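You operate a simulated robot arm through the tools that you are given. There is no shell and no other tool. Be economical: measure what you need, move in short steps, check, and stop when the job is done.

The job below is to be done with a simulated robot arm. You get a single attempt, and the scene is never put back.

Task
Rinse the soapy scalloped plate and dry it with the drying cloth.
Fine: rinse before drying; turn the tap off; the cloth goes back, the plate on the counter under the towel; the other plates stay.
Where things are to end (x, y in the base frame): scalloped plate within 6 cm of [60, 113].

The check looks at the end state, three seconds after you hand in, the way a careful person would. Anything else that was tipped, shoved, dropped, spilled or broken makes it a failure. Flat cloth is picked up by pressing the open fingertips on it (5 to 10 N) and closing them slowly along it; thin cloth reads only 2 to 8 mm in the jaws.

Robot
A 7-joint arm with a two-finger parallel gripper on a trunk, on a base that drives. Base frame: it is fixed to the floor where the robot stands at the start and does not move with it; the origin is under the middle of the robot, x ahead of it, y to its left, z up. Lengths are in cm, angles in degrees, forces in N, time in s.
With the tool pointing down near the work surface it reaches from about 36 to 78 cm from the robot's upright axis, wherever it stands. Its first joint turns from -166.0 to 166.0 degrees. Places, roughly: cold lever [90, -30, 100]; counter under the towel [70, 110, 90]; drainer top [60, 20, 90]; fluted plate (21x21x2 cm) [80, 240, 100]; plain plate (22x22x2 cm) [90, 240, 100]. Payload 3.91 kg.
The TCP is the grasp point between the finger pads, 3 cm short of the fingertips. In the tool frame z runs along the fingers and y along their closing line. Largest opening 11 cm; finger width 2, thickness 1; the body of the gripper, 4.8 by 11.2 cm, starts 5.5 cm behind the TCP.
Orientation is that of the tool frame in the base frame, as a unit quaternion [x, y, z, w]. With the fingers straight down and closing along the base's y, the tool's x points along the base's -x, its y along +y and its z along -z.

Tools
- The arm moves only by the tool jog_arm. Its arguments are lists of equal length, an entry for each row: "xyz": the shift along the tool's x, y, z in cm, a list of three; "angular": the turn, a rotation vector about the tool's x, y, z in degrees, a list of three; "fingers": the opening, from 0 (shut) to 1 (fully open). In form: {"xyz": [[x, y, z], ...], "angular": [[rx, ry, rz], ...], "fingers": [fingers, ...]}. A call has 1 to 10 rows; each row shifts and turns the commanded pose from where the row before left it, along the tool's axes as they then stand. Each row takes 0.2 s and may step no farther than 5 cm and 8.6 degrees from the row before; otherwise, or with a gripper value out of range, the whole call is refused. A pose out of reach is approached as far as the arm can. The call stops where the force on the tool passes 90 N (or 10 N more than at its start, if that is more) or the arm is blocked; 0.2 s more then pass. Each finger travels about 15.3 cm/s and halts on what it meets, pressing with about 37 N; the grip force reading is that of the motor and also rises with nothing between the fingers. The clock runs only during rows and for 0.2 s after the last one: add rows that do not move to give the fingers time. The reply holds the time, the measured pose of the TCP, the force on the tool along the base axes, the opening and the grip force, in the units named above and with some noise, with the torque about the TCP (base axes, N m) and any sound that the robot's microphone picked up, and new pictures: "pictures" is both (left out), scene, wrist or none.
- Cameras (640 x 400 px; columns grow to the right, rows downward): "scene" is now at [0.69, 14.3, 159.54]; the picture's right is [-0.06, -1.00, 0.00], its down [-0.69, 0.04, -0.72] and it looks along [0.72, -0.04, -0.69] (base axes); focal length 253 px, centre (320, 200). "wrist" rides on the gripper at [7.7, 0.7, -11.4] in the tool frame; the picture's right is [-0.09, 1.00, 0.00], its down [-0.80, -0.07, -0.59] and it looks along [-0.59, -0.05, 0.80] (tool axes); focal length 270 px, centre (320, 200). There is no depth. A picture from a camera that has moved, and an enlarged one, comes with that camera's place and axes in the base frame and with its lens.
- slide_trunk(by): slides the trunk up (or, below 0, down) by that many cm; the arm and the scene camera ride with it, the base frame stays. It gives what a move gives, with no picture.
- steer(legs): drives the robot by 1 to 6 legs, each [ahead, turn to the left] in cm and degrees, along the robot's own axes; the way and the turn of a leg run together, so that a leg with both is an arc; at most 150 cm and 180 degrees a leg. The arm and the cameras ride along, it lands a little off, and it stops where it bumps. It gives what a move gives, and a new picture of the scene camera.
- aim_head(pan, tilt): turns the head with the scene camera to pan (to the left, within 155 degrees either way) and tilt (down, from -29 to 69), counted from straight ahead of the robot. It gives what a move gives, and a new picture of the scene camera.
- enlarge(camera, box): a new picture of the part [left, top, right, bottom] of that camera's present view, enlarged. It takes no simulated time.
- sign_off(): hands the job in; it is judged then, once.

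Work in short steps. Places have to be worked out from the pictures, the camera data and where the tool is seen: move nearer, look again, correct. Check each grasp and each placing, and mend what went wrong. You have 120 turns and 260 pictures in all, those below and enlarged ones among them. Open the gripper and draw the arm clear of the work before you hand the job in, unless the task says otherwise; then end with one line.

The tools are called after "Call:" as a command line: name --argument value ..., lists and objects as JSON in quotes. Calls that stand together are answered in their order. jog_arm: Moves the arm, as the interface text tells. Its arguments: {"type":"object","properties":{"xyz":{"type":"array"},"angular":{"type":"array"},"fingers":{"type":"array"},"pictures":{"type":"string","enum":["both","scene","wrist","none"]}},"required":["xyz","angular","fingers"]} The other tools are called the same way: slide_trunk (by) slides the trunk up or down; steer (legs) drives the base; aim_head (pan, tilt) turns the head that bears the scene camera; enlarge (camera, box) takes an enlarged picture of a part of a camera's view; sign_off () hands the job in.

At the start:

```text
t: 0.0
eef_pos: [42.85, 14.83, 124.81]
tcp_rot: [0.001, 1.0, 0.001, 0.001]
contact_force: [-0.4, 0.3, 0.2]
torque: [-0.02, 0.03, 0.01]
opening: 11.01
grip_force: 0.1
trunk travel left (down, up): [-57.5, 3.5]
robot x, y, heading: [-0.03, -0.0, -0.1]
head pan, tilt: [-3.5, 43.6]
```

scene: 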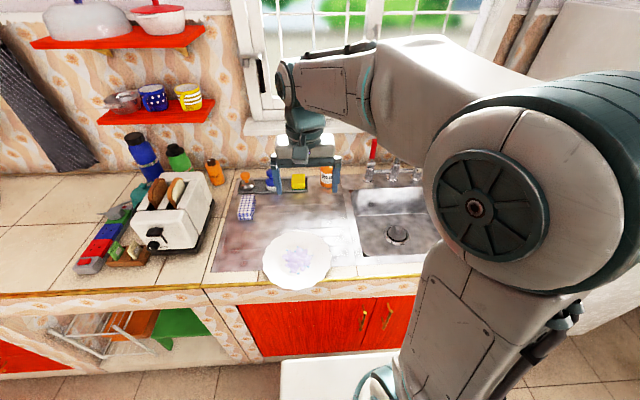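
wrist: 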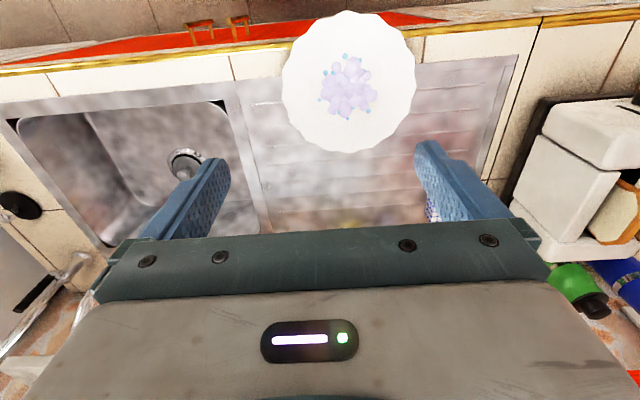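

The plate with suds lies on the drainer near (47, 19). I'll look closer at the tap area, the small checkered cloth and the dark hanging towel.

Call:
enlarge --camera "scene" --box '[220, 140, 440, 290]'

Call:
aim_head --pan 50 --tilt 25

```text
2.67 times, centred on (330, 215) of scene
camera zoom: at [0.69, 14.3, 159.54], right [-0.06, -1.0, 0.0], down [-0.69, 0.04, -0.72], along [0.72, -0.04, -0.69], focal length 675 px, centre (293, 160)
```

zoom: 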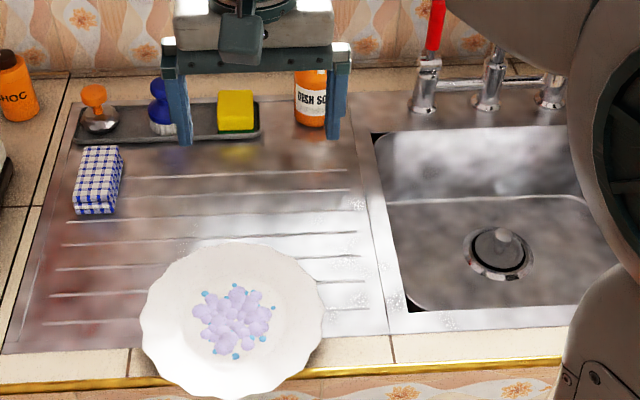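

```text
t: 1.2
eef_pos: [42.89, 14.82, 124.81]
tcp_rot: [0.0, 1.0, -0.001, 0.0]
contact_force: [-0.4, 0.2, -0.4]
torque: [0.05, -0.01, 0.01]
opening: 11.0
grip_force: 0.1
trunk travel left (down, up): [-57.5, 3.5]
robot x, y, heading: [0.45, 0.14, 0.1]
head pan, tilt: [50.0, 25.0]
camera scene: at [-1.61, 21.85, 162.4], right [0.77, -0.64, 0.0], down [-0.27, -0.32, -0.91], along [0.58, 0.69, -0.42], focal length 253 px, centre (320, 200)
```

scene: 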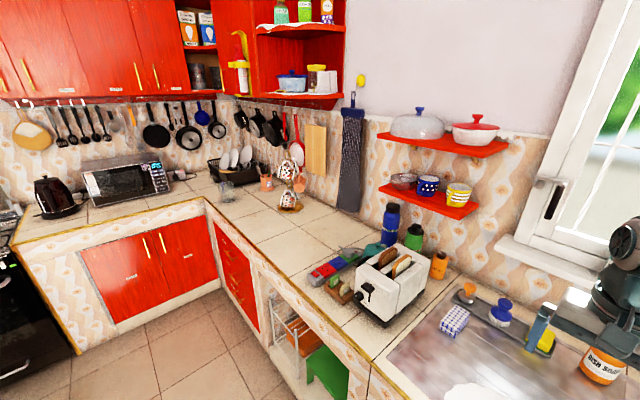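

I see a hanging dark towel and the small checkered item; I'll enlarge both.

Call:
enlarge --camera "scene" --box '[420, 270, 580, 370]'

Call:
enlarge --camera "scene" --box '[200, 80, 440, 230]'

Call:
aim_head --pan -35 --tilt 40

```text
4.00 times, centred on (500, 320) of scene
camera zoom: at [-1.61, 21.85, 162.4], right [0.77, -0.64, 0.0], down [-0.27, -0.32, -0.91], along [0.58, 0.69, -0.42], focal length 1012 px, centre (-400, -280)
```

zoom: 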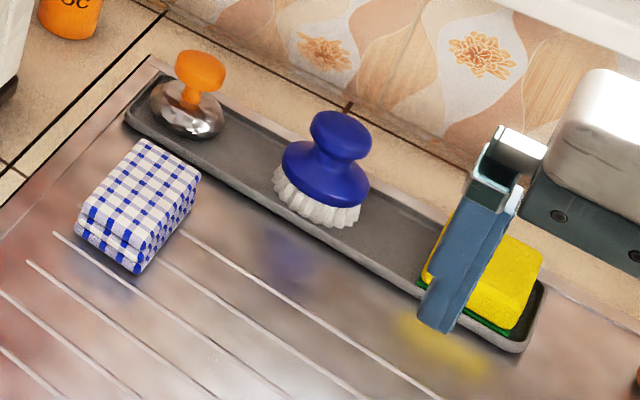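

```text
2.67 times, centred on (320, 155) of scene
camera zoom: at [-1.61, 21.85, 162.4], right [0.77, -0.64, 0.0], down [-0.27, -0.32, -0.91], along [0.58, 0.69, -0.42], focal length 675 px, centre (320, 320)
```

zoom: 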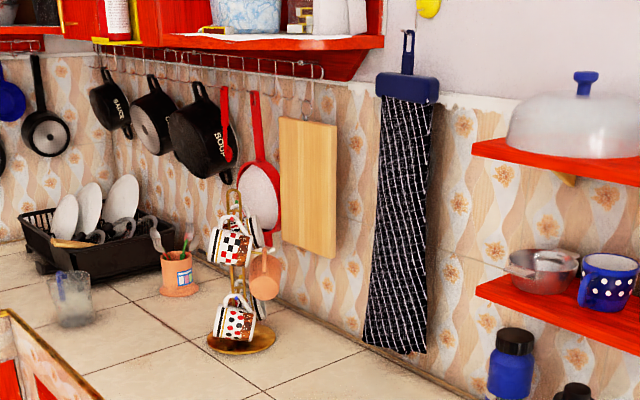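

```text
t: 2.8
eef_pos: [42.74, 14.84, 124.78]
tcp_rot: [0.0, 1.0, 0.0, 0.0]
contact_force: [-0.1, 0.4, -0.3]
torque: [0.03, 0.02, -0.05]
opening: 10.99
grip_force: 0.1
trunk travel left (down, up): [-57.5, 3.5]
robot x, y, heading: [-0.03, -0.04, 0.0]
head pan, tilt: [-35.0, 40.0]
camera scene: at [-0.57, 9.93, 160.07], right [-0.57, -0.82, 0.0], down [-0.53, 0.37, -0.77], along [0.63, -0.44, -0.64], focal length 253 px, centre (320, 200)
```

scene: 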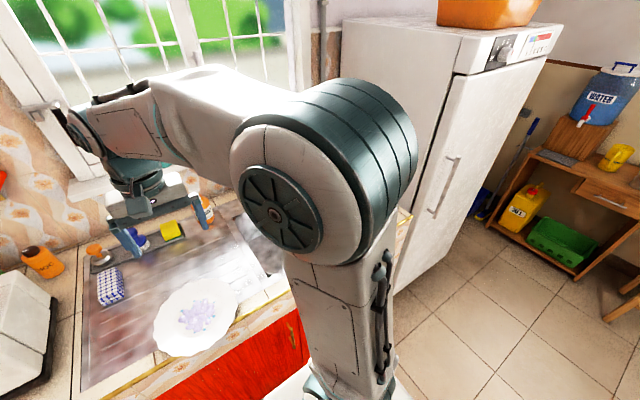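

The checkered folded block is the drying cloth. The tap is hidden by the arm, so I'll shift the gripper toward the sink at height and see it with the wrist camera.

Call:
jog_arm --xyz '[[0, -4.5, 0], [0, -4.5, 0], [0, -4.5, 0], [0, -4.5, 0], [0, -4.5, 0], [0, -4.5, 0], [0, -4.5, 0]]' --angular '[[0, 0, 0], [0, 0, 0], [0, 0, 0], [0, 0, 0], [0, 0, 0], [0, 0, 0], [0, 0, 0]]' --fingers '[1, 1, 1, 1, 1, 1, 1]'

Call:
aim_head --pan -15 --tilt 40

```text
t: 4.4
eef_pos: [42.71, -16.88, 124.97]
tcp_rot: [0.001, 1.0, 0.002, 0.0]
contact_force: [-0.4, 0.6, 0.1]
torque: [0.0, 0.01, 0.02]
opening: 11.01
grip_force: 0.1
trunk travel left (down, up): [-57.5, 3.5]
robot x, y, heading: [0.43, -0.02, 0.2]
head pan, tilt: [-35.0, 40.0]
camera scene: at [-0.54, 9.82, 160.08], right [-0.57, -0.82, 0.0], down [-0.53, 0.37, -0.77], along [0.63, -0.44, -0.64], focal length 253 px, centre (320, 200)
camera wrist: at [35.14, -16.45, 136.37], right [0.09, 1.0, 0.0], down [0.8, -0.07, 0.59], along [0.59, -0.05, -0.8], focal length 270 px, centre (320, 200)
```

scene: 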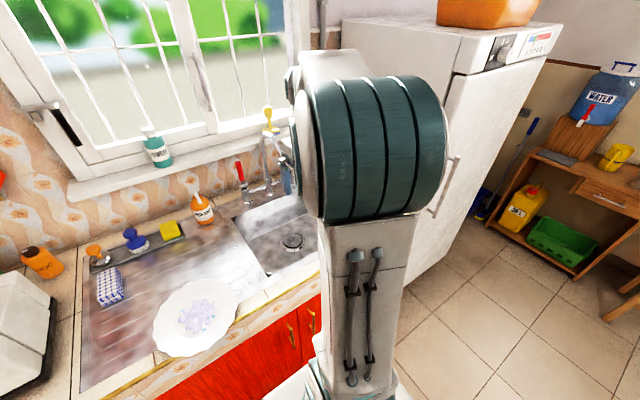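
wrist: 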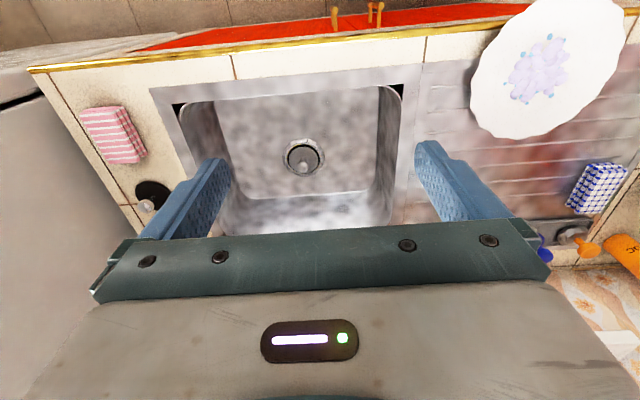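

```text
t: 5.2
eef_pos: [42.76, -16.77, 124.91]
tcp_rot: [0.0, 1.0, -0.001, 0.0]
contact_force: [0.1, -0.1, 0.1]
torque: [-0.02, -0.01, 0.03]
opening: 10.99
grip_force: 0.0
trunk travel left (down, up): [-57.5, 3.5]
robot x, y, heading: [-0.25, -0.11, -0.1]
head pan, tilt: [-15.0, 40.0]
camera scene: at [0.67, 12.59, 160.07], right [-0.26, -0.97, 0.0], down [-0.62, 0.17, -0.77], along [0.74, -0.2, -0.64], focal length 253 px, centre (320, 200)
```

scene: 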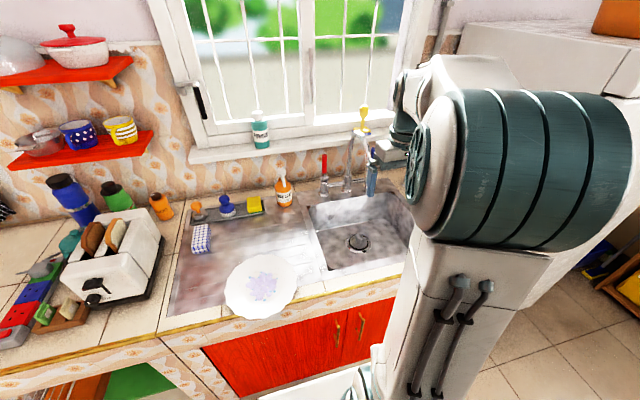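

A pink-striped cloth also sits right of the sink, so I need to tell which is the drying cloth. Enlarging both, and the tap.

Call:
enlarge --camera "wrist" --box '[60, 80, 220, 220]'

Call:
enlarge --camera "wrist" --box '[520, 140, 640, 260]'

Call:
enlarge --camera "scene" --box '[230, 90, 430, 215]'

```text
2.86 times, centred on (140, 150) of wrist
camera zoom: at [35.12, -16.27, 136.4], right [0.09, 1.0, 0.0], down [0.8, -0.07, 0.59], along [0.59, -0.05, -0.8], focal length 772 px, centre (834, 343)
```

zoom: 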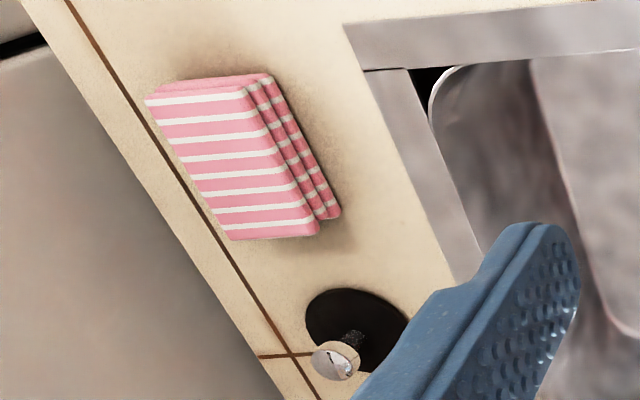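

```text
3.33 times, centred on (580, 200) of wrist
camera zoom: at [35.12, -16.27, 136.4], right [0.09, 1.0, 0.0], down [0.8, -0.07, 0.59], along [0.59, -0.05, -0.8], focal length 901 px, centre (-547, 200)
```

zoom: 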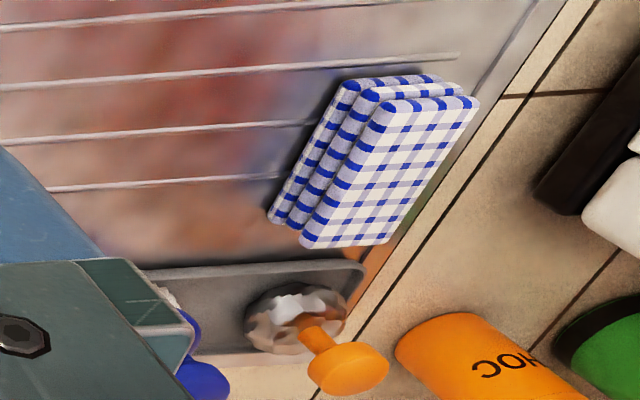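

```text
3.20 times, centred on (330, 152) of scene
camera zoom: at [0.67, 12.59, 160.07], right [-0.26, -0.97, 0.0], down [-0.62, 0.17, -0.77], along [0.74, -0.2, -0.64], focal length 810 px, centre (288, 352)
```

zoom: 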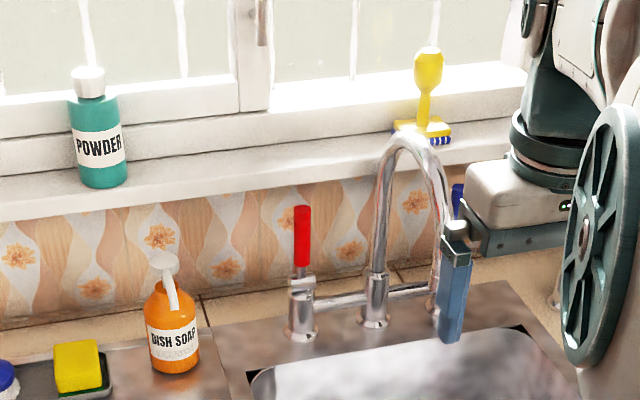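

Two folded cloths exist. Before choosing I'll survey the rest of the kitchen for hints (labels, more cloths).

Call:
aim_head --pan 100 --tilt 25

Call:
aim_head --pan -90 --tilt 25

Call:
aim_head --pan 10 --tilt 10

```text
t: 7.2
eef_pos: [42.78, -16.77, 125.05]
tcp_rot: [0.0, 1.0, 0.0, 0.0]
contact_force: [0.8, 0.3, -0.2]
torque: [0.01, 0.0, 0.0]
opening: 11.03
grip_force: 0.1
trunk travel left (down, up): [-57.5, 3.5]
robot x, y, heading: [-0.22, 0.24, -0.1]
head pan, tilt: [100.0, 25.0]
camera scene: at [-9.13, 23.86, 162.4], right [0.98, 0.17, 0.0], down [0.07, -0.42, -0.91], along [-0.16, 0.89, -0.42], focal length 253 px, centre (320, 200)
```

scene: 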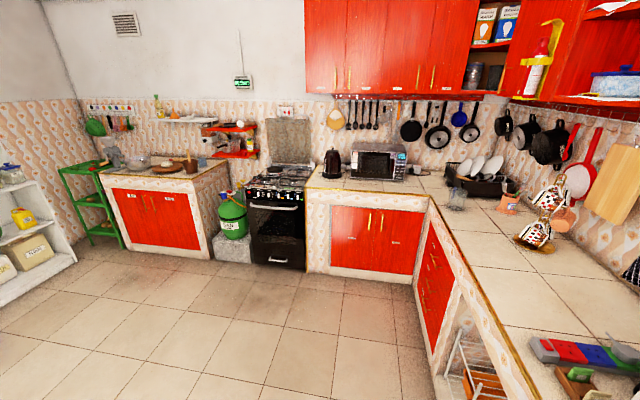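

```text
t: 10.0
eef_pos: [42.72, -16.95, 124.98]
tcp_rot: [-0.001, 1.0, 0.0, 0.0]
contact_force: [-0.4, -0.2, 0.1]
torque: [0.0, -0.02, -0.02]
opening: 11.02
grip_force: 0.1
trunk travel left (down, up): [-57.5, 3.5]
robot x, y, heading: [-0.23, 0.11, -0.1]
head pan, tilt: [-90.0, 25.0]
camera scene: at [-7.53, 5.57, 162.41], right [-1.0, 0.0, 0.0], down [0.0, 0.42, -0.91], along [0.0, -0.91, -0.42], focal length 253 px, centre (320, 200)
```

scene: 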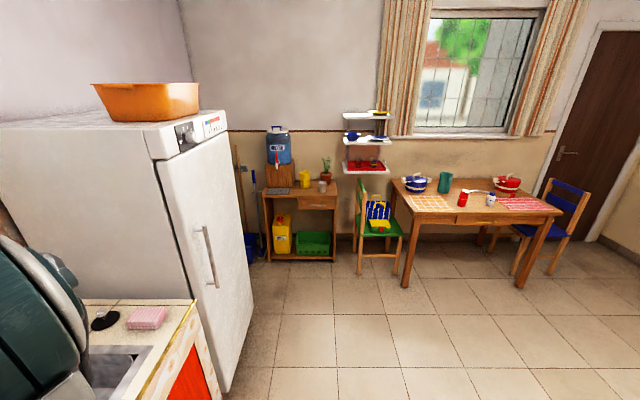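

```text
t: 11.8
eef_pos: [42.75, -16.91, 124.96]
tcp_rot: [0.0, 1.0, 0.0, 0.0]
contact_force: [0.1, 0.1, -0.6]
torque: [-0.01, 0.03, -0.01]
opening: 11.0
grip_force: 0.1
trunk travel left (down, up): [-57.5, 3.5]
robot x, y, heading: [-0.03, -0.26, 0.0]
head pan, tilt: [10.0, 10.0]
camera scene: at [1.62, 16.39, 164.84], right [0.17, -0.98, 0.0], down [-0.17, -0.03, -0.98], along [0.97, 0.17, -0.17], focal length 253 px, centre (320, 200)
```

scene: 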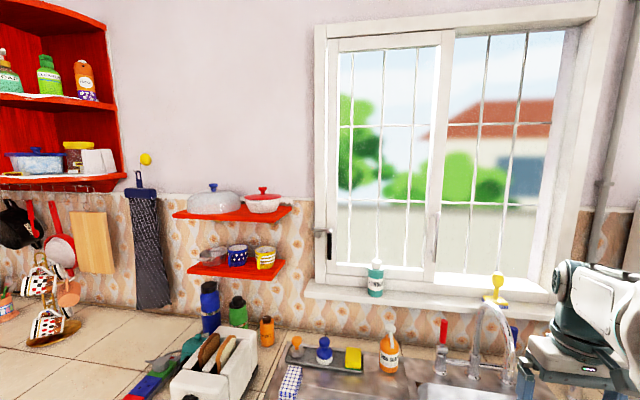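

No further hints; the blue checked cloth beside the plate on the drainer is the likely drying cloth (I'll verify by the plate's wetness). Now I move the gripper further right to uncover the cold lever for the scene camera.

Call:
jog_arm --xyz '[[0, -4.5, 0], [0, -4.5, 0], [0, -4.5, 0], [0, -4.5, 0], [0, -4.0, 0]]' --angular '[[0, 0, 0], [0, 0, 0], [0, 0, 0], [0, 0, 0], [0, 0, 0]]' --fingers '[1, 1, 1, 1, 1]' --pictures "wrist"

Call:
aim_head --pan -20 --tilt 35

Call:
enlarge --camera "scene" --box '[260, 70, 460, 195]'

```text
t: 12.9
eef_pos: [42.92, -38.83, 124.95]
tcp_rot: [0.0, 1.0, 0.0, 0.001]
contact_force: [0.1, -0.4, -0.8]
torque: [0.01, 0.06, -0.01]
opening: 11.0
grip_force: 0.0
trunk travel left (down, up): [-57.5, 3.5]
robot x, y, heading: [0.12, 0.09, -0.1]
head pan, tilt: [10.0, 10.0]
camera wrist: at [35.3, -38.36, 136.42], right [0.09, 1.0, 0.0], down [0.8, -0.07, 0.59], along [0.59, -0.05, -0.8], focal length 270 px, centre (320, 200)
```

wrist: 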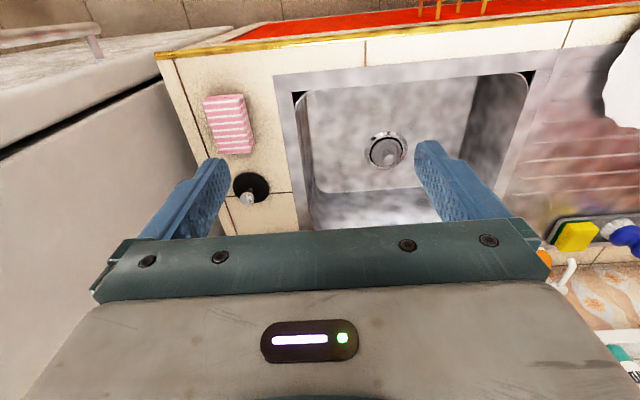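

```text
t: 13.9
eef_pos: [42.91, -38.8, 125.12]
tcp_rot: [0.0, 1.0, 0.001, 0.0]
contact_force: [0.2, 0.4, 0.5]
torque: [-0.01, -0.01, 0.0]
opening: 10.99
grip_force: 0.1
trunk travel left (down, up): [-57.5, 3.5]
robot x, y, heading: [-0.39, 0.24, -0.3]
head pan, tilt: [-20.0, 35.0]
camera scene: at [0.75, 11.77, 160.84], right [-0.34, -0.94, 0.0], down [-0.54, 0.2, -0.82], along [0.77, -0.28, -0.57], focal length 253 px, centre (320, 200)
```

scene: 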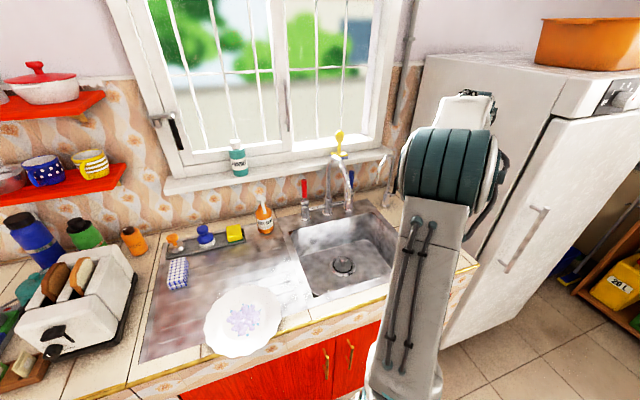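

```text
3.20 times, centred on (360, 132) of scene
camera zoom: at [0.75, 11.77, 160.84], right [-0.34, -0.94, 0.0], down [-0.54, 0.2, -0.82], along [0.77, -0.28, -0.57], focal length 810 px, centre (192, 416)
```

zoom: 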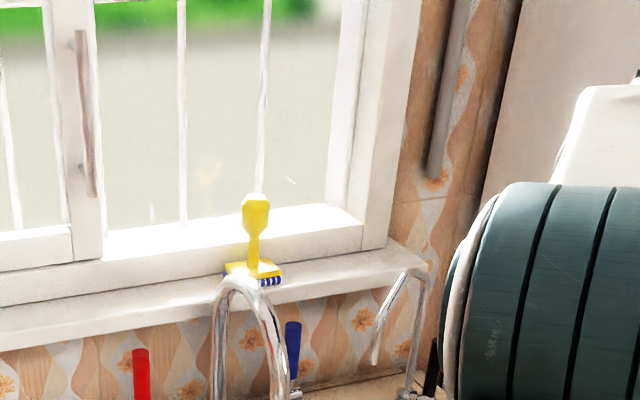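

Now the whole tap is visible. Enlarge it lower.

Call:
enlarge --camera "scene" --box '[280, 140, 410, 235]'

```text
4.21 times, centred on (345, 188) of scene
camera zoom: at [0.75, 11.77, 160.84], right [-0.34, -0.94, 0.0], down [-0.54, 0.2, -0.82], along [0.77, -0.28, -0.57], focal length 1065 px, centre (215, 253)
```

zoom: 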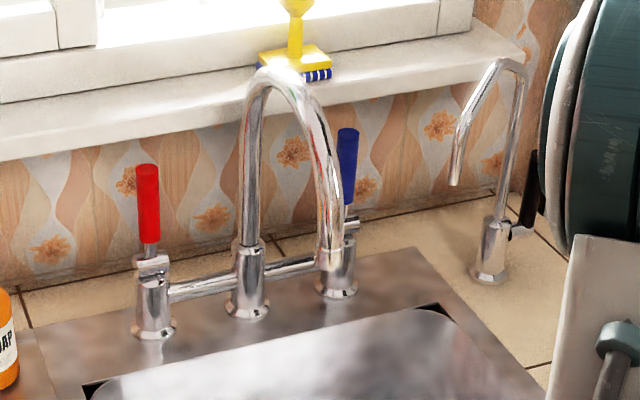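

The tap: red lever ≈(88,-13), spout column ≈(89,-24) with tip ≈(69,-24,108), blue cold lever ≈(88.6,-35), grip z≈99–108, pivot axis along y. It's too far, so I'll drive the base sideways to y≈-33.

Call:
steer --legs '[[0, -90], [33, 0], [0, 90]]'

```text
t: 23.0
eef_pos: [34.94, -79.11, 125.15]
tcp_rot: [0.1, 0.995, -0.006, -0.008]
contact_force: [-17.1, -4.5, 1.4]
torque: [0.35, -1.69, -0.11]
opening: 11.02
grip_force: 0.0
trunk travel left (down, up): [-57.5, 3.5]
robot x, y, heading: [0.89, -32.45, -10.1]
head pan, tilt: [-20.0, 35.0]
stopped in leg 3: the robot was blocked; the commanded pose is now the measured one
camera scene: at [3.4, -21.35, 160.84], right [-0.5, -0.87, 0.0], down [-0.5, 0.29, -0.82], along [0.71, -0.41, -0.57], focal length 253 px, centre (320, 200)
```

scene: 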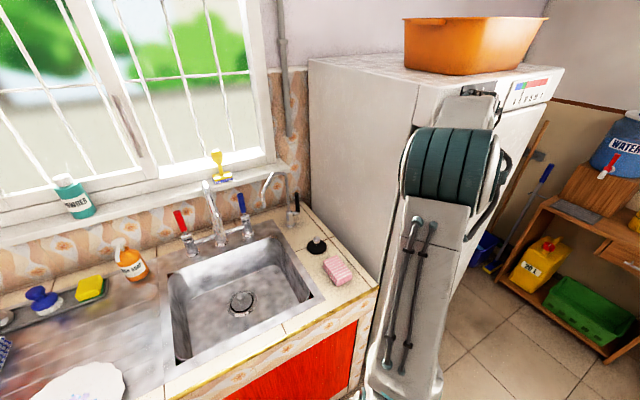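

The gripper lightly touched the fridge. I back away from it, then bring the arm left over the sink side.

Call:
jog_arm --xyz '[[3, 0, 0], [4, 2, 0], [2, 4, 0], [0, 4.5, 0], [0, 4.5, 0], [0, 4.5, 0], [0, 4.5, 0], [0, 4.5, 0], [0, 4.5, 0], [0, 4.5, 0]]' --angular '[[0, 0, 0], [0, 0, 0], [0, 0, 0], [0, 0, 0], [0, 0, 0], [0, 0, 0], [0, 0, 0], [0, 0, 0], [0, 0, 0], [0, 0, 0]]' --fingers '[1, 1, 1, 1, 1, 1, 1, 1, 1, 1]' --pictures "none"

Call:
steer --legs '[[0, 10]]'

```text
t: 25.2
eef_pos: [33.9, -39.97, 124.58]
tcp_rot: [0.097, 0.995, -0.006, -0.007]
contact_force: [0.2, -0.7, -0.4]
torque: [-0.02, 0.02, 0.02]
opening: 11.0
grip_force: 0.1
trunk travel left (down, up): [-57.5, 3.5]
robot x, y, heading: [0.77, -32.83, -9.6]
head pan, tilt: [-20.0, 35.0]
```

```text
t: 26.3
eef_pos: [34.7, -34.45, 124.63]
tcp_rot: [0.009, 1.0, -0.007, -0.007]
contact_force: [-0.5, 0.2, 0.9]
torque: [-0.05, 0.01, 0.0]
opening: 10.98
grip_force: 0.1
trunk travel left (down, up): [-57.5, 3.5]
robot x, y, heading: [0.88, -33.14, 0.3]
head pan, tilt: [-20.0, 35.0]
camera scene: at [1.59, -20.98, 160.83], right [-0.34, -0.94, 0.0], down [-0.54, 0.19, -0.82], along [0.77, -0.28, -0.57], focal length 253 px, centre (320, 200)
```

scene: 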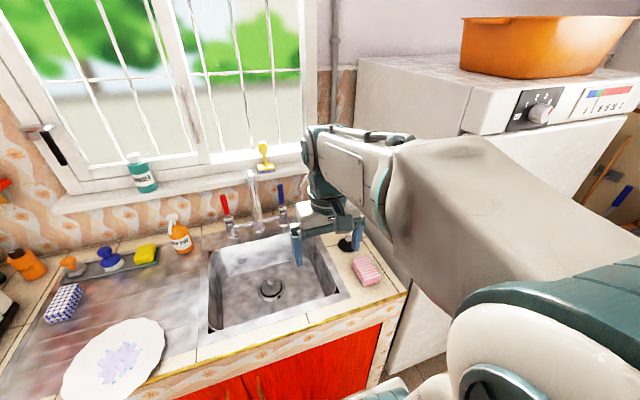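

Good view from a second place; enlarge the tap to triangulate.

Call:
enlarge --camera "scene" --box '[200, 150, 360, 250]'

```text
4.00 times, centred on (280, 200) of scene
camera zoom: at [1.59, -20.98, 160.83], right [-0.34, -0.94, 0.0], down [-0.54, 0.19, -0.82], along [0.77, -0.28, -0.57], focal length 1012 px, centre (480, 200)
```

zoom: 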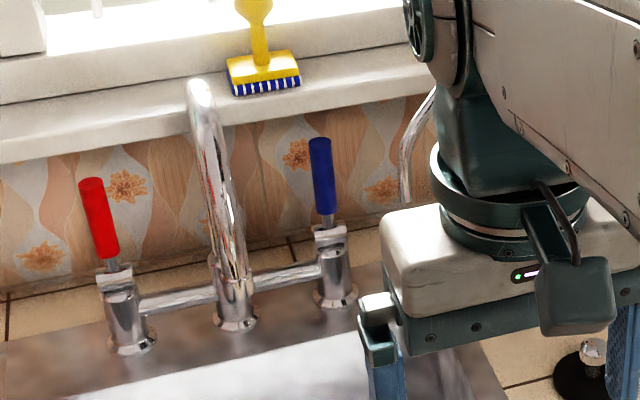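

Lever confirmed at ≈(88.4,-35.4), grip z 99–108; a filter spout tip is at ≈(76,-41,107), to be avoided. I move forward above the sink and pitch the tool about 43° forward.

Call:
jog_arm --xyz '[[-5, 0, 0], [-5, 0, 0], [-5, 0, 0], [-5, 0, 0], [0, 0, 0], [0, 0, 0], [0, 0, 0], [0, 0, 0], [0, 0, 0], [0, 0, 0]]' --angular '[[0, 0, 0], [0, 0, 0], [0, 0, 0], [0, 0, 0], [0, -8.5, 0], [0, -8.5, 0], [0, -8.5, 0], [0, -8.5, 0], [0, -8.5, 0], [0, 0, 0]]' --fingers '[1, 1, 1, 1, 0.6, 0.6, 0.6, 0.6, 0.6, 0.6]'

```text
t: 28.5
eef_pos: [54.65, -34.74, 124.33]
tcp_rot: [0.007, 0.934, -0.009, 0.356]
contact_force: [0.3, -0.7, -0.6]
torque: [0.02, 0.03, 0.0]
opening: 6.58
grip_force: 0.1
trunk travel left (down, up): [-57.5, 3.5]
robot x, y, heading: [1.04, -32.67, 0.5]
head pan, tilt: [-20.0, 35.0]
camera scene: at [1.6, -21.01, 160.83], right [-0.34, -0.94, 0.0], down [-0.54, 0.19, -0.82], along [0.77, -0.28, -0.57], focal length 253 px, centre (320, 200)
camera wrist: at [41.42, -33.87, 127.71], right [0.08, 1.0, 0.05], down [0.2, -0.06, 0.98], along [0.98, -0.07, -0.2], focal length 270 px, centre (320, 200)
```

scene: 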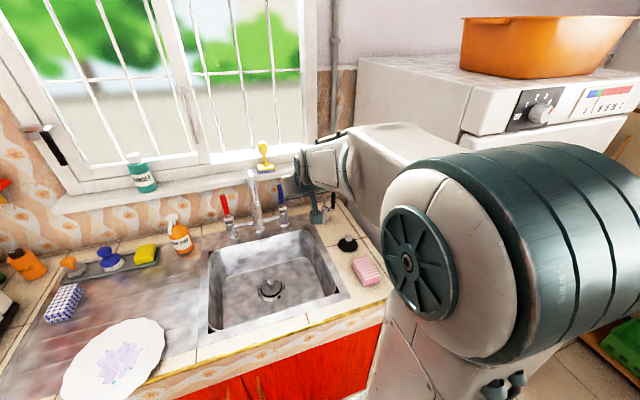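
wrist: 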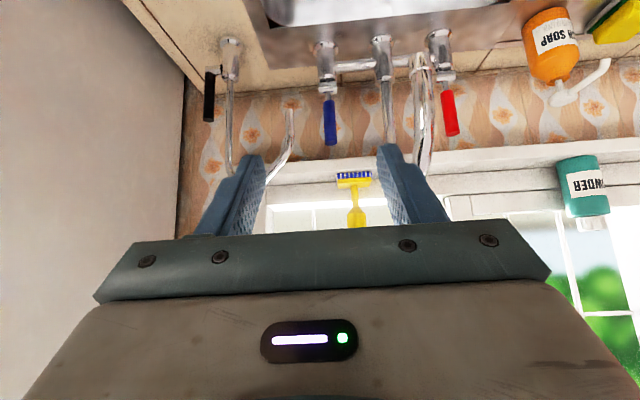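

Excellent wrist view; enlarge for the lever's mechanism.

Call:
enlarge --camera "wrist" --box '[200, 20, 480, 180]'

```text
2.29 times, centred on (340, 100) of wrist
camera zoom: at [41.42, -33.87, 127.71], right [0.08, 1.0, 0.05], down [0.2, -0.06, 0.98], along [0.98, -0.07, -0.2], focal length 618 px, centre (274, 429)
```

zoom: 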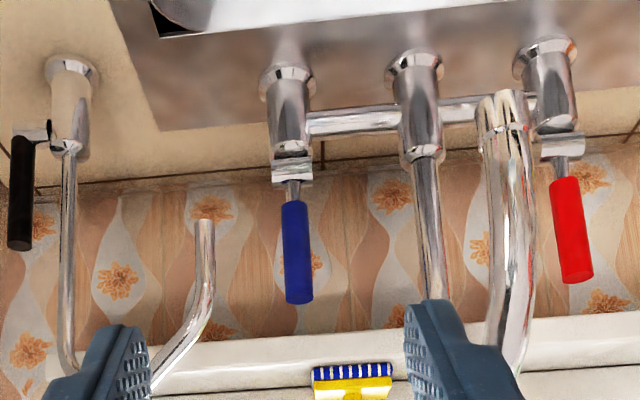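

The pivot drums lie along y, so I expect the lever to be pulled forward. I go to a pre-grasp about 10 cm short of the lever along the tool axis.

Call:
jog_arm --xyz '[[-1.86, -0.07, 4.4], [-1.86, -0.07, 4.4], [-1.86, -0.07, 4.4], [-1.86, -0.07, 4.4], [-1.86, -0.07, 4.4], [-1.86, -0.07, 4.4], [0, 0, 0]]' --angular '[[0, 0, 0], [0, 0, 0], [0, 0, 0], [0, 0, 0], [0, 0, 0], [0, 0, 0], [0, 0, 0]]' --fingers '[0.5, 0.5, 0.5, 0.5, 0.5, 0.5, 0.5]'

```text
t: 30.1
eef_pos: [80.46, -35.84, 111.96]
tcp_rot: [0.006, 0.934, -0.01, 0.357]
contact_force: [0.9, 0.8, 0.3]
torque: [0.03, -0.01, 0.01]
opening: 5.51
grip_force: 0.1
trunk travel left (down, up): [-57.5, 3.5]
robot x, y, heading: [1.03, -32.78, 0.5]
head pan, tilt: [-20.0, 35.0]
camera scene: at [1.56, -21.01, 160.83], right [-0.34, -0.94, 0.0], down [-0.54, 0.19, -0.82], along [0.77, -0.28, -0.57], focal length 253 px, centre (320, 200)
camera wrist: at [67.19, -34.92, 115.36], right [0.08, 1.0, 0.05], down [0.2, -0.06, 0.98], along [0.98, -0.07, -0.21], focal length 270 px, centre (320, 200)
```

scene: 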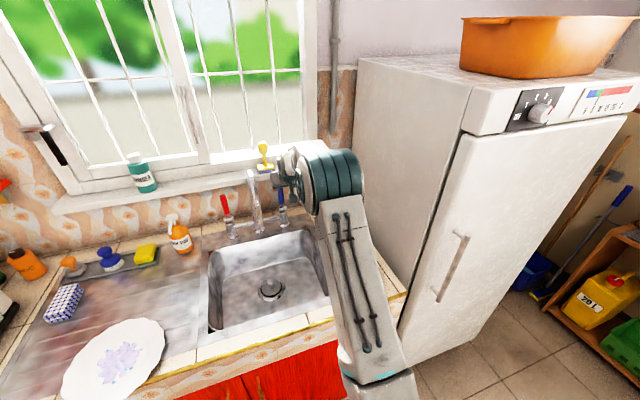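
wrist: 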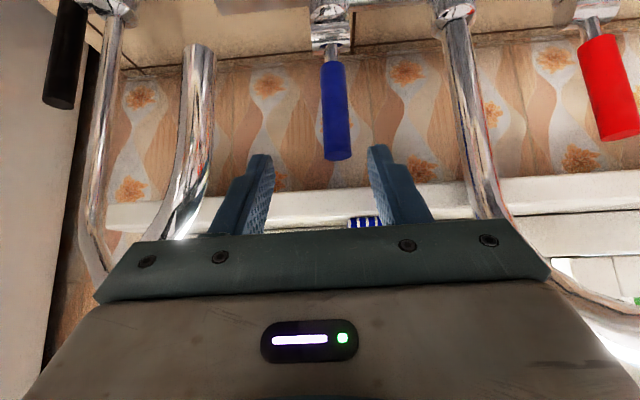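

Handle is at y≈-34.7; shift +1.1 in y and advance 10.8 cm along the tool axis, watching the force.

Call:
jog_arm --xyz '[[0, 1.1, 0], [0, 0.1, 2.7], [0, 0.1, 2.7], [0, 0, 2.7], [0, 0, 2.7], [0, 0, 0]]' --angular '[[0, 0, 0], [0, 0, 0], [0, 0, 0], [0, 0, 0], [0, 0, 0], [0, 0, 0]]' --fingers '[0.5, 0.5, 0.5, 0.5, 0.5, 0.5]'

```text
t: 31.5
eef_pos: [87.64, -34.72, 104.08]
tcp_rot: [0.007, 0.934, -0.01, 0.357]
contact_force: [-0.1, -0.1, 0.2]
torque: [0.03, -0.05, -0.02]
opening: 5.5
grip_force: 0.1
trunk travel left (down, up): [-57.5, 3.5]
robot x, y, heading: [0.84, -32.64, 0.3]
head pan, tilt: [-20.0, 35.0]
camera scene: at [1.61, -21.02, 160.83], right [-0.34, -0.94, 0.0], down [-0.54, 0.19, -0.82], along [0.77, -0.28, -0.57], focal length 253 px, centre (320, 200)
camera wrist: at [74.43, -33.83, 107.47], right [0.08, 1.0, 0.05], down [0.2, -0.06, 0.98], along [0.98, -0.07, -0.21], focal length 270 px, centre (320, 200)
```

scene: 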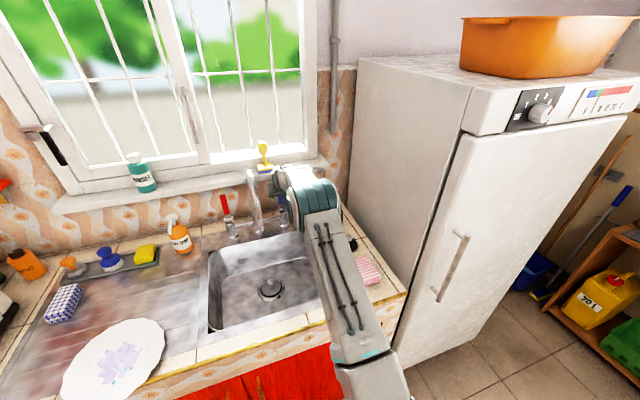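
wrist: 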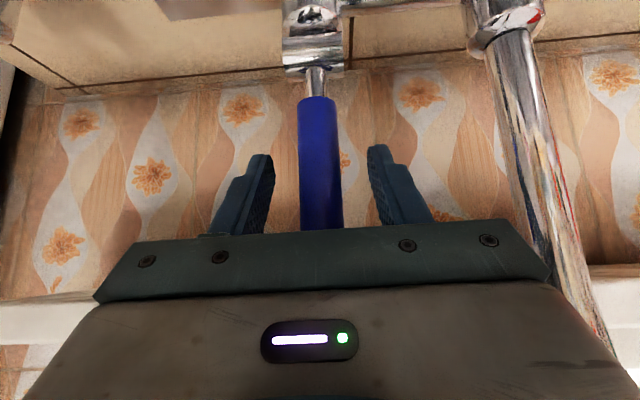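

The handle is between the fingers. Close.

Call:
jog_arm --xyz '[[0, 0, 0], [0, 0, 0], [0, 0, 0]]' --angular '[[0, 0, 0], [0, 0, 0], [0, 0, 0]]' --fingers '[0.25, 0.1, 0.1]' --pictures "none"

```text
t: 32.3
eef_pos: [87.63, -34.79, 104.21]
tcp_rot: [0.007, 0.935, -0.008, 0.356]
contact_force: [-0.4, -1.7, 0.5]
torque: [1.04, 0.02, -0.12]
opening: 2.26
grip_force: 45.4
trunk travel left (down, up): [-57.5, 3.5]
robot x, y, heading: [0.7, -32.55, 0.1]
head pan, tilt: [-20.0, 35.0]
```

Gripped (2.3 cm). Test pull 2 cm toward the robot.

Call:
jog_arm --xyz '[[0.8, 0, -0.6], [0.86, 0, -0.5], [0, 0, 0]]' --angular '[[0, 0, 0], [0, 0, 0], [0, 0, 0]]' --fingers '[0.1, 0.1, 0.1]' --pictures "wrist"

```text
t: 33.1
eef_pos: [85.76, -34.76, 103.81]
tcp_rot: [0.006, 0.935, -0.011, 0.355]
contact_force: [12.4, -1.6, 9.4]
torque: [-0.4, 2.68, -0.23]
opening: 2.29
grip_force: 44.8
trunk travel left (down, up): [-57.5, 3.5]
robot x, y, heading: [1.09, -32.67, 0.5]
head pan, tilt: [-20.0, 35.0]
camera wrist: at [72.53, -33.84, 107.21], right [0.08, 1.0, 0.04], down [0.2, -0.06, 0.98], along [0.98, -0.07, -0.21], focal length 270 px, centre (320, 200)
```

wrist: 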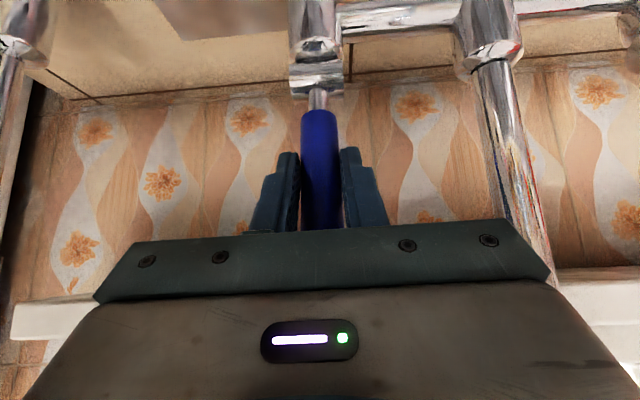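

Low force, lever seems to follow. Continue along the arc to about 45°.

Call:
jog_arm --xyz '[[1.9, 0, -0.5], [1.96, 0, -0.12], [0, 0, 0]]' --angular '[[0, 0, 0], [0, 0, 0], [0, 0, 0]]' --fingers '[0.1, 0.1, 0.1]'

```text
t: 33.6
eef_pos: [85.86, -34.75, 103.85]
tcp_rot: [-0.002, 0.929, -0.014, 0.37]
contact_force: [35.7, -2.2, -3.5]
torque: [-0.62, 4.29, 0.91]
opening: 2.32
grip_force: 45.4
trunk travel left (down, up): [-57.5, 3.5]
robot x, y, heading: [1.15, -32.64, 0.3]
head pan, tilt: [-20.0, 35.0]
stopped in row 2: the force on the tool passed its limit (the readings are from after the stop); the commanded pose is now the measured one
camera scene: at [5.14, -20.99, 161.0], right [-0.34, -0.94, 0.01], down [-0.56, 0.19, -0.81], along [0.76, -0.28, -0.59], focal length 253 px, centre (320, 200)
camera wrist: at [72.56, -33.94, 106.79], right [0.07, 1.0, 0.03], down [0.17, -0.05, 0.98], along [0.98, -0.07, -0.17], focal length 270 px, centre (320, 200)
```

scene: 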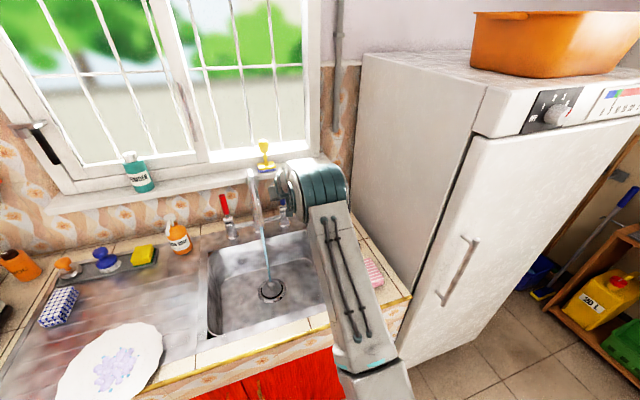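
wrist: 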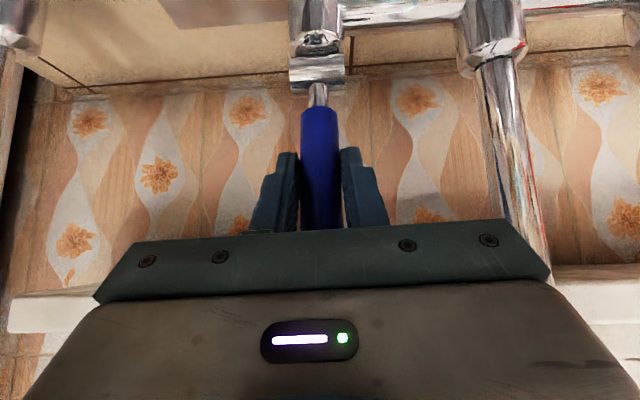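

Water is running and the lever has hit its stop. Release gently and back off along the tool axis.

Call:
jog_arm --xyz '[[0, 0, 0], [0, 0, 0], [0, 0, 0], [0, 0, -2.5], [0, 0, -3], [0, 0, -4], [-2.2, 0, -2.3]]' --angular '[[0, 0, 0], [0, 0, 0], [0, 0, 0], [0, 0, 0], [0, 0, 0], [0, 0, 0], [0, 0, 0]]' --fingers '[0.3, 0.5, 0.5, 0.5, 0.5, 0.5, 0.5]'

```text
t: 34.3
eef_pos: [88.49, -34.68, 107.75]
tcp_rot: [0.003, 0.911, -0.015, 0.413]
contact_force: [4.2, -0.2, 5.7]
torque: [0.0, 0.47, -0.04]
opening: 5.51
grip_force: 0.0
trunk travel left (down, up): [-57.5, 3.5]
robot x, y, heading: [1.25, -32.89, 0.6]
head pan, tilt: [-20.0, 35.0]
stopped in row 3: the arm was blocked; the commanded pose is now the measured one
camera scene: at [14.82, -20.73, 161.78], right [-0.33, -0.94, 0.03], down [-0.6, 0.19, -0.77], along [0.72, -0.28, -0.63], focal length 253 px, centre (320, 200)
camera wrist: at [74.84, -33.89, 109.43], right [0.07, 1.0, 0.04], down [0.08, -0.05, 1.0], along [0.99, -0.07, -0.08], focal length 270 px, centre (320, 200)
```

scene: 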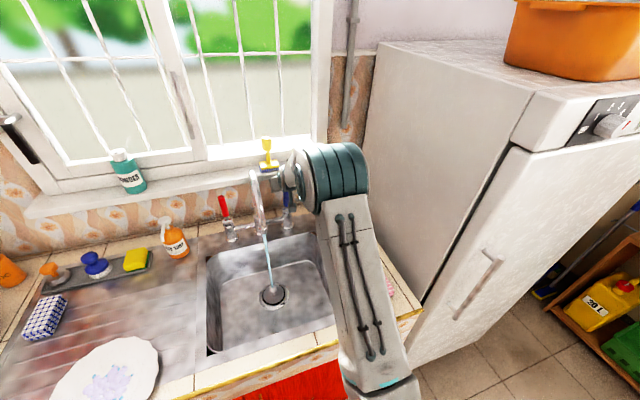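
wrist: 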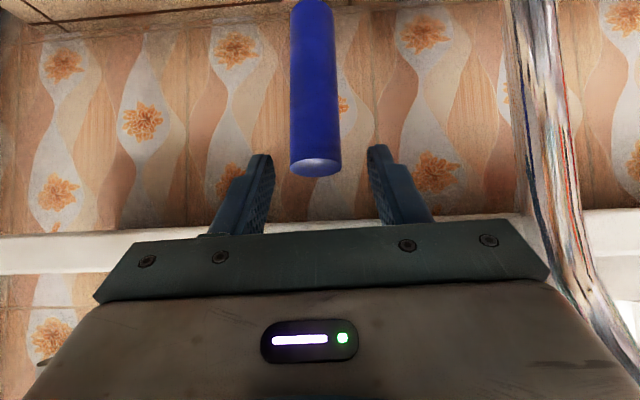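

The robot is pitching forward (camera moved ~13 cm). I retract the arm toward the body immediately.

Call:
jog_arm --xyz '[[1.6, 0, -4.2], [1.6, 0, -4.2], [1.6, 0, -4.2], [1.6, 0, -4.2], [1.6, 0, -4.2], [1.6, 0, -4.2]]' --angular '[[0, 0, 0], [0, 0, 0], [0, 0, 0], [0, 0, 0], [0, 0, 0], [0, 0, 0]]' --fingers '[0.5, 0.5, 0.5, 0.5, 0.5, 0.5]'

```text
t: 34.7
eef_pos: [79.22, -34.93, 116.98]
tcp_rot: [0.002, 0.865, -0.015, 0.502]
contact_force: [1.0, -0.1, -3.4]
torque: [0.0, -0.16, 0.0]
opening: 5.49
grip_force: 0.1
trunk travel left (down, up): [-57.5, 3.5]
robot x, y, heading: [1.34, -32.57, 0.1]
head pan, tilt: [-20.0, 35.0]
stopped in row 1: the arm was blocked; the commanded pose is now the measured one
camera scene: at [8.19, -20.95, 161.41], right [-0.34, -0.94, 0.01], down [-0.57, 0.19, -0.8], along [0.75, -0.28, -0.6], focal length 253 px, centre (320, 200)
camera wrist: at [65.6, -34.17, 115.9], right [0.06, 1.0, 0.05], down [-0.12, -0.04, 0.99], along [0.99, -0.07, 0.12], focal length 270 px, centre (320, 200)
```

scene: 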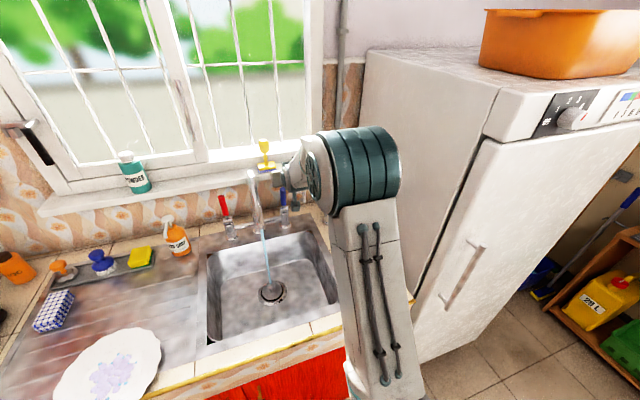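
wrist: 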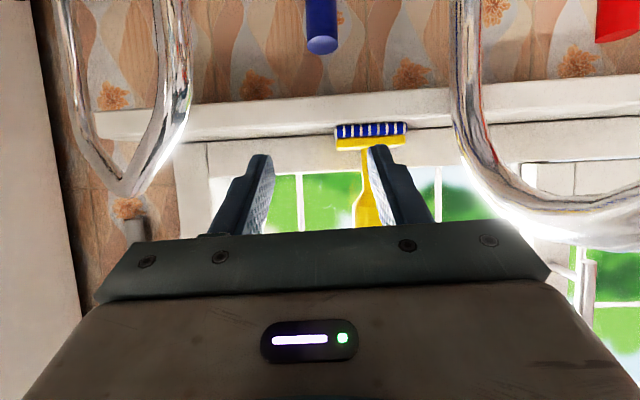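

It's rocking back. I hold still for it to settle.

Call:
jog_arm --xyz '[[0, 0, 0], [0, 0, -1], [0, 0, -1], [0, 0, 0], [0, 0, 0]]' --angular '[[0, 0, 0], [0, 0, 0], [0, 0, 0], [0, 0, 0], [0, 0, 0]]' --fingers '[0.5, 0.5, 0.5, 0.5, 0.5]'

```text
t: 35.0
eef_pos: [70.2, -35.01, 120.13]
tcp_rot: [0.003, 0.864, -0.014, 0.503]
contact_force: [0.4, -0.4, -1.1]
torque: [0.0, 0.01, 0.0]
opening: 5.49
grip_force: 0.0
trunk travel left (down, up): [-57.5, 3.5]
robot x, y, heading: [1.13, -32.84, 0.3]
head pan, tilt: [-20.0, 35.0]
stopped in row 1: the arm was blocked; the commanded pose is now the measured one
camera scene: at [-3.71, -21.03, 161.33], right [-0.34, -0.94, -0.01], down [-0.51, 0.19, -0.84], along [0.79, -0.28, -0.55], focal length 253 px, centre (320, 200)
camera wrist: at [56.5, -34.09, 119.0], right [0.06, 1.0, 0.06], down [-0.12, -0.05, 0.99], along [0.99, -0.07, 0.12], focal length 270 px, centre (320, 200)
```

scene: 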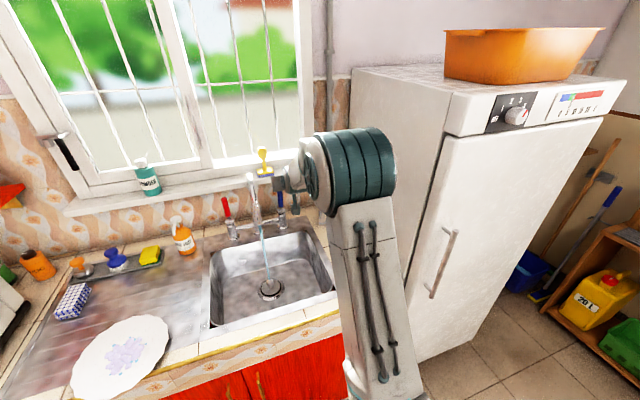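
wrist: 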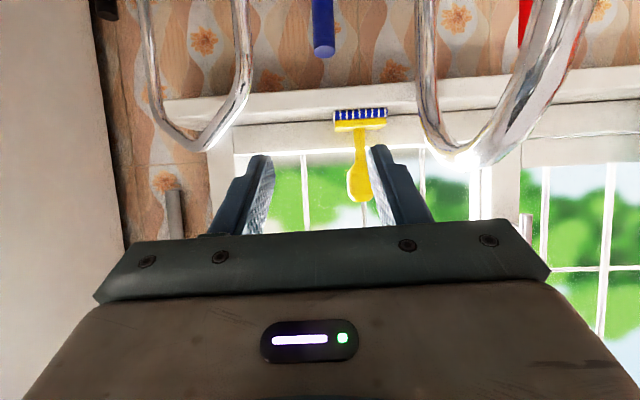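

Still rocking, slightly backwards now; hold still more.

Call:
jog_arm --xyz '[[0, 0, 0], [0, 0, 0], [0, 0, 0], [0, 0, 0], [0, 0, 0]]' --angular '[[0, 0, 0], [0, 0, 0], [0, 0, 0], [0, 0, 0], [0, 0, 0]]' --fingers '[0.5, 0.5, 0.5, 0.5, 0.5]' --pictures "scene"

```text
t: 36.2
eef_pos: [73.55, -34.94, 117.87]
tcp_rot: [0.002, 0.871, -0.014, 0.492]
contact_force: [-1.1, -0.1, 0.4]
torque: [0.0, 0.03, 0.0]
opening: 5.49
grip_force: 0.1
trunk travel left (down, up): [-57.5, 3.5]
robot x, y, heading: [0.8, -32.73, 0.4]
head pan, tilt: [-20.0, 35.0]
camera scene: at [1.04, -21.02, 160.84], right [-0.34, -0.94, 0.0], down [-0.54, 0.19, -0.82], along [0.77, -0.28, -0.57], focal length 253 px, centre (320, 200)
```

scene: 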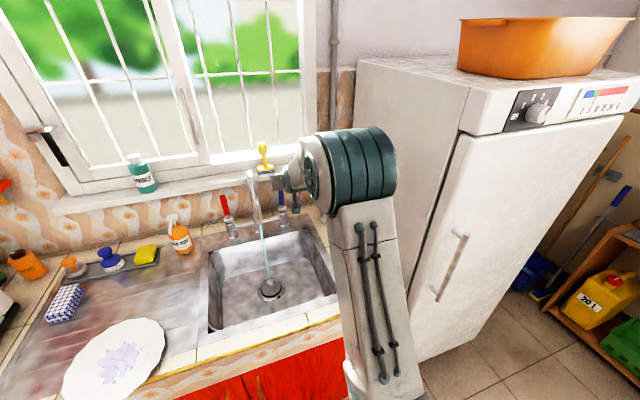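

Stable again; water flows into the drain. Retract 16 cm, then drive back and left to stand behind the plate (target ≈(-33, 19)).

Call:
jog_arm --xyz '[[0, 0, -4], [0, 0, -4], [0, 0, -4], [0, 0, -4], [0, 0, 0]]' --angular '[[0, 0, 0], [0, 0, 0], [0, 0, 0], [0, 0, 0], [0, 0, 0]]' --fingers '[0.5, 0.5, 0.5, 0.5, 0.5]' --pictures "none"

Call:
steer --legs '[[-34, 0], [0, 90], [52, 0], [0, -90]]'

Call:
aim_head --pan 0 --tilt 38

```text
t: 37.4
eef_pos: [60.45, -34.53, 125.73]
tcp_rot: [0.003, 0.873, -0.014, 0.488]
contact_force: [0.2, -0.6, 1.0]
torque: [0.02, -0.01, 0.01]
opening: 5.5
grip_force: 0.1
trunk travel left (down, up): [-57.5, 3.5]
robot x, y, heading: [0.76, -32.95, 0.3]
head pan, tilt: [-20.0, 35.0]
```

```text
t: 50.0
eef_pos: [24.75, 19.7, 125.76]
tcp_rot: [-0.015, 0.872, -0.005, 0.489]
contact_force: [0.4, -0.3, -0.9]
torque: [0.02, 0.01, 0.0]
opening: 5.51
grip_force: 0.0
trunk travel left (down, up): [-57.5, 3.5]
robot x, y, heading: [-34.85, 19.01, 2.6]
head pan, tilt: [-20.0, 35.0]
camera scene: at [-34.5, 30.87, 160.83], right [-0.3, -0.95, 0.0], down [-0.55, 0.17, -0.82], along [0.78, -0.25, -0.57], focal length 253 px, centre (320, 200)
```

scene: 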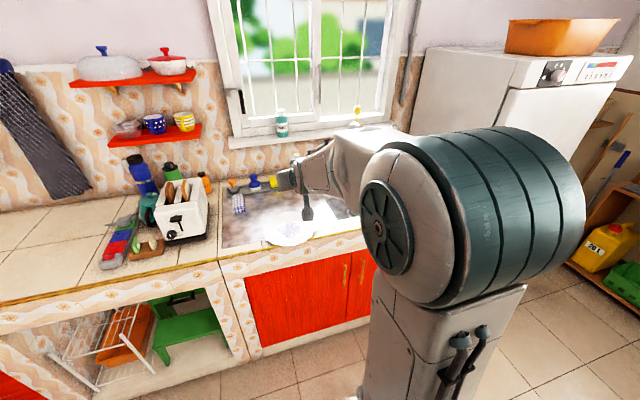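

```text
t: 50.8
eef_pos: [24.68, 19.84, 125.78]
tcp_rot: [-0.014, 0.873, -0.005, 0.488]
contact_force: [-0.3, 0.1, -0.5]
torque: [-0.03, 0.03, -0.03]
opening: 5.47
grip_force: 0.0
trunk travel left (down, up): [-57.5, 3.5]
robot x, y, heading: [-34.43, 19.23, 2.5]
head pan, tilt: [0.0, 38.0]
camera scene: at [-34.28, 33.9, 160.37], right [0.04, -1.0, 0.0], down [-0.61, -0.03, -0.79], along [0.79, 0.03, -0.62], focal length 253 px, centre (320, 200)
```

scene: 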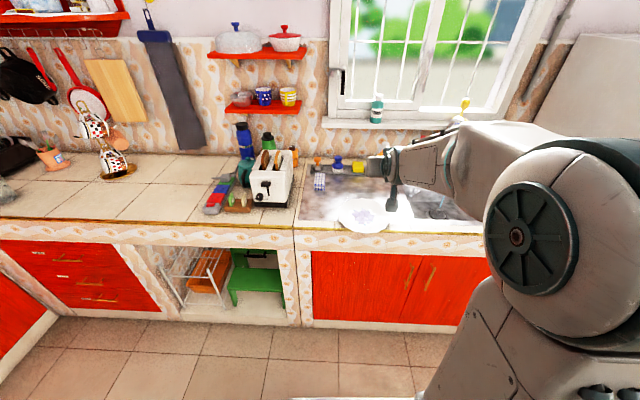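

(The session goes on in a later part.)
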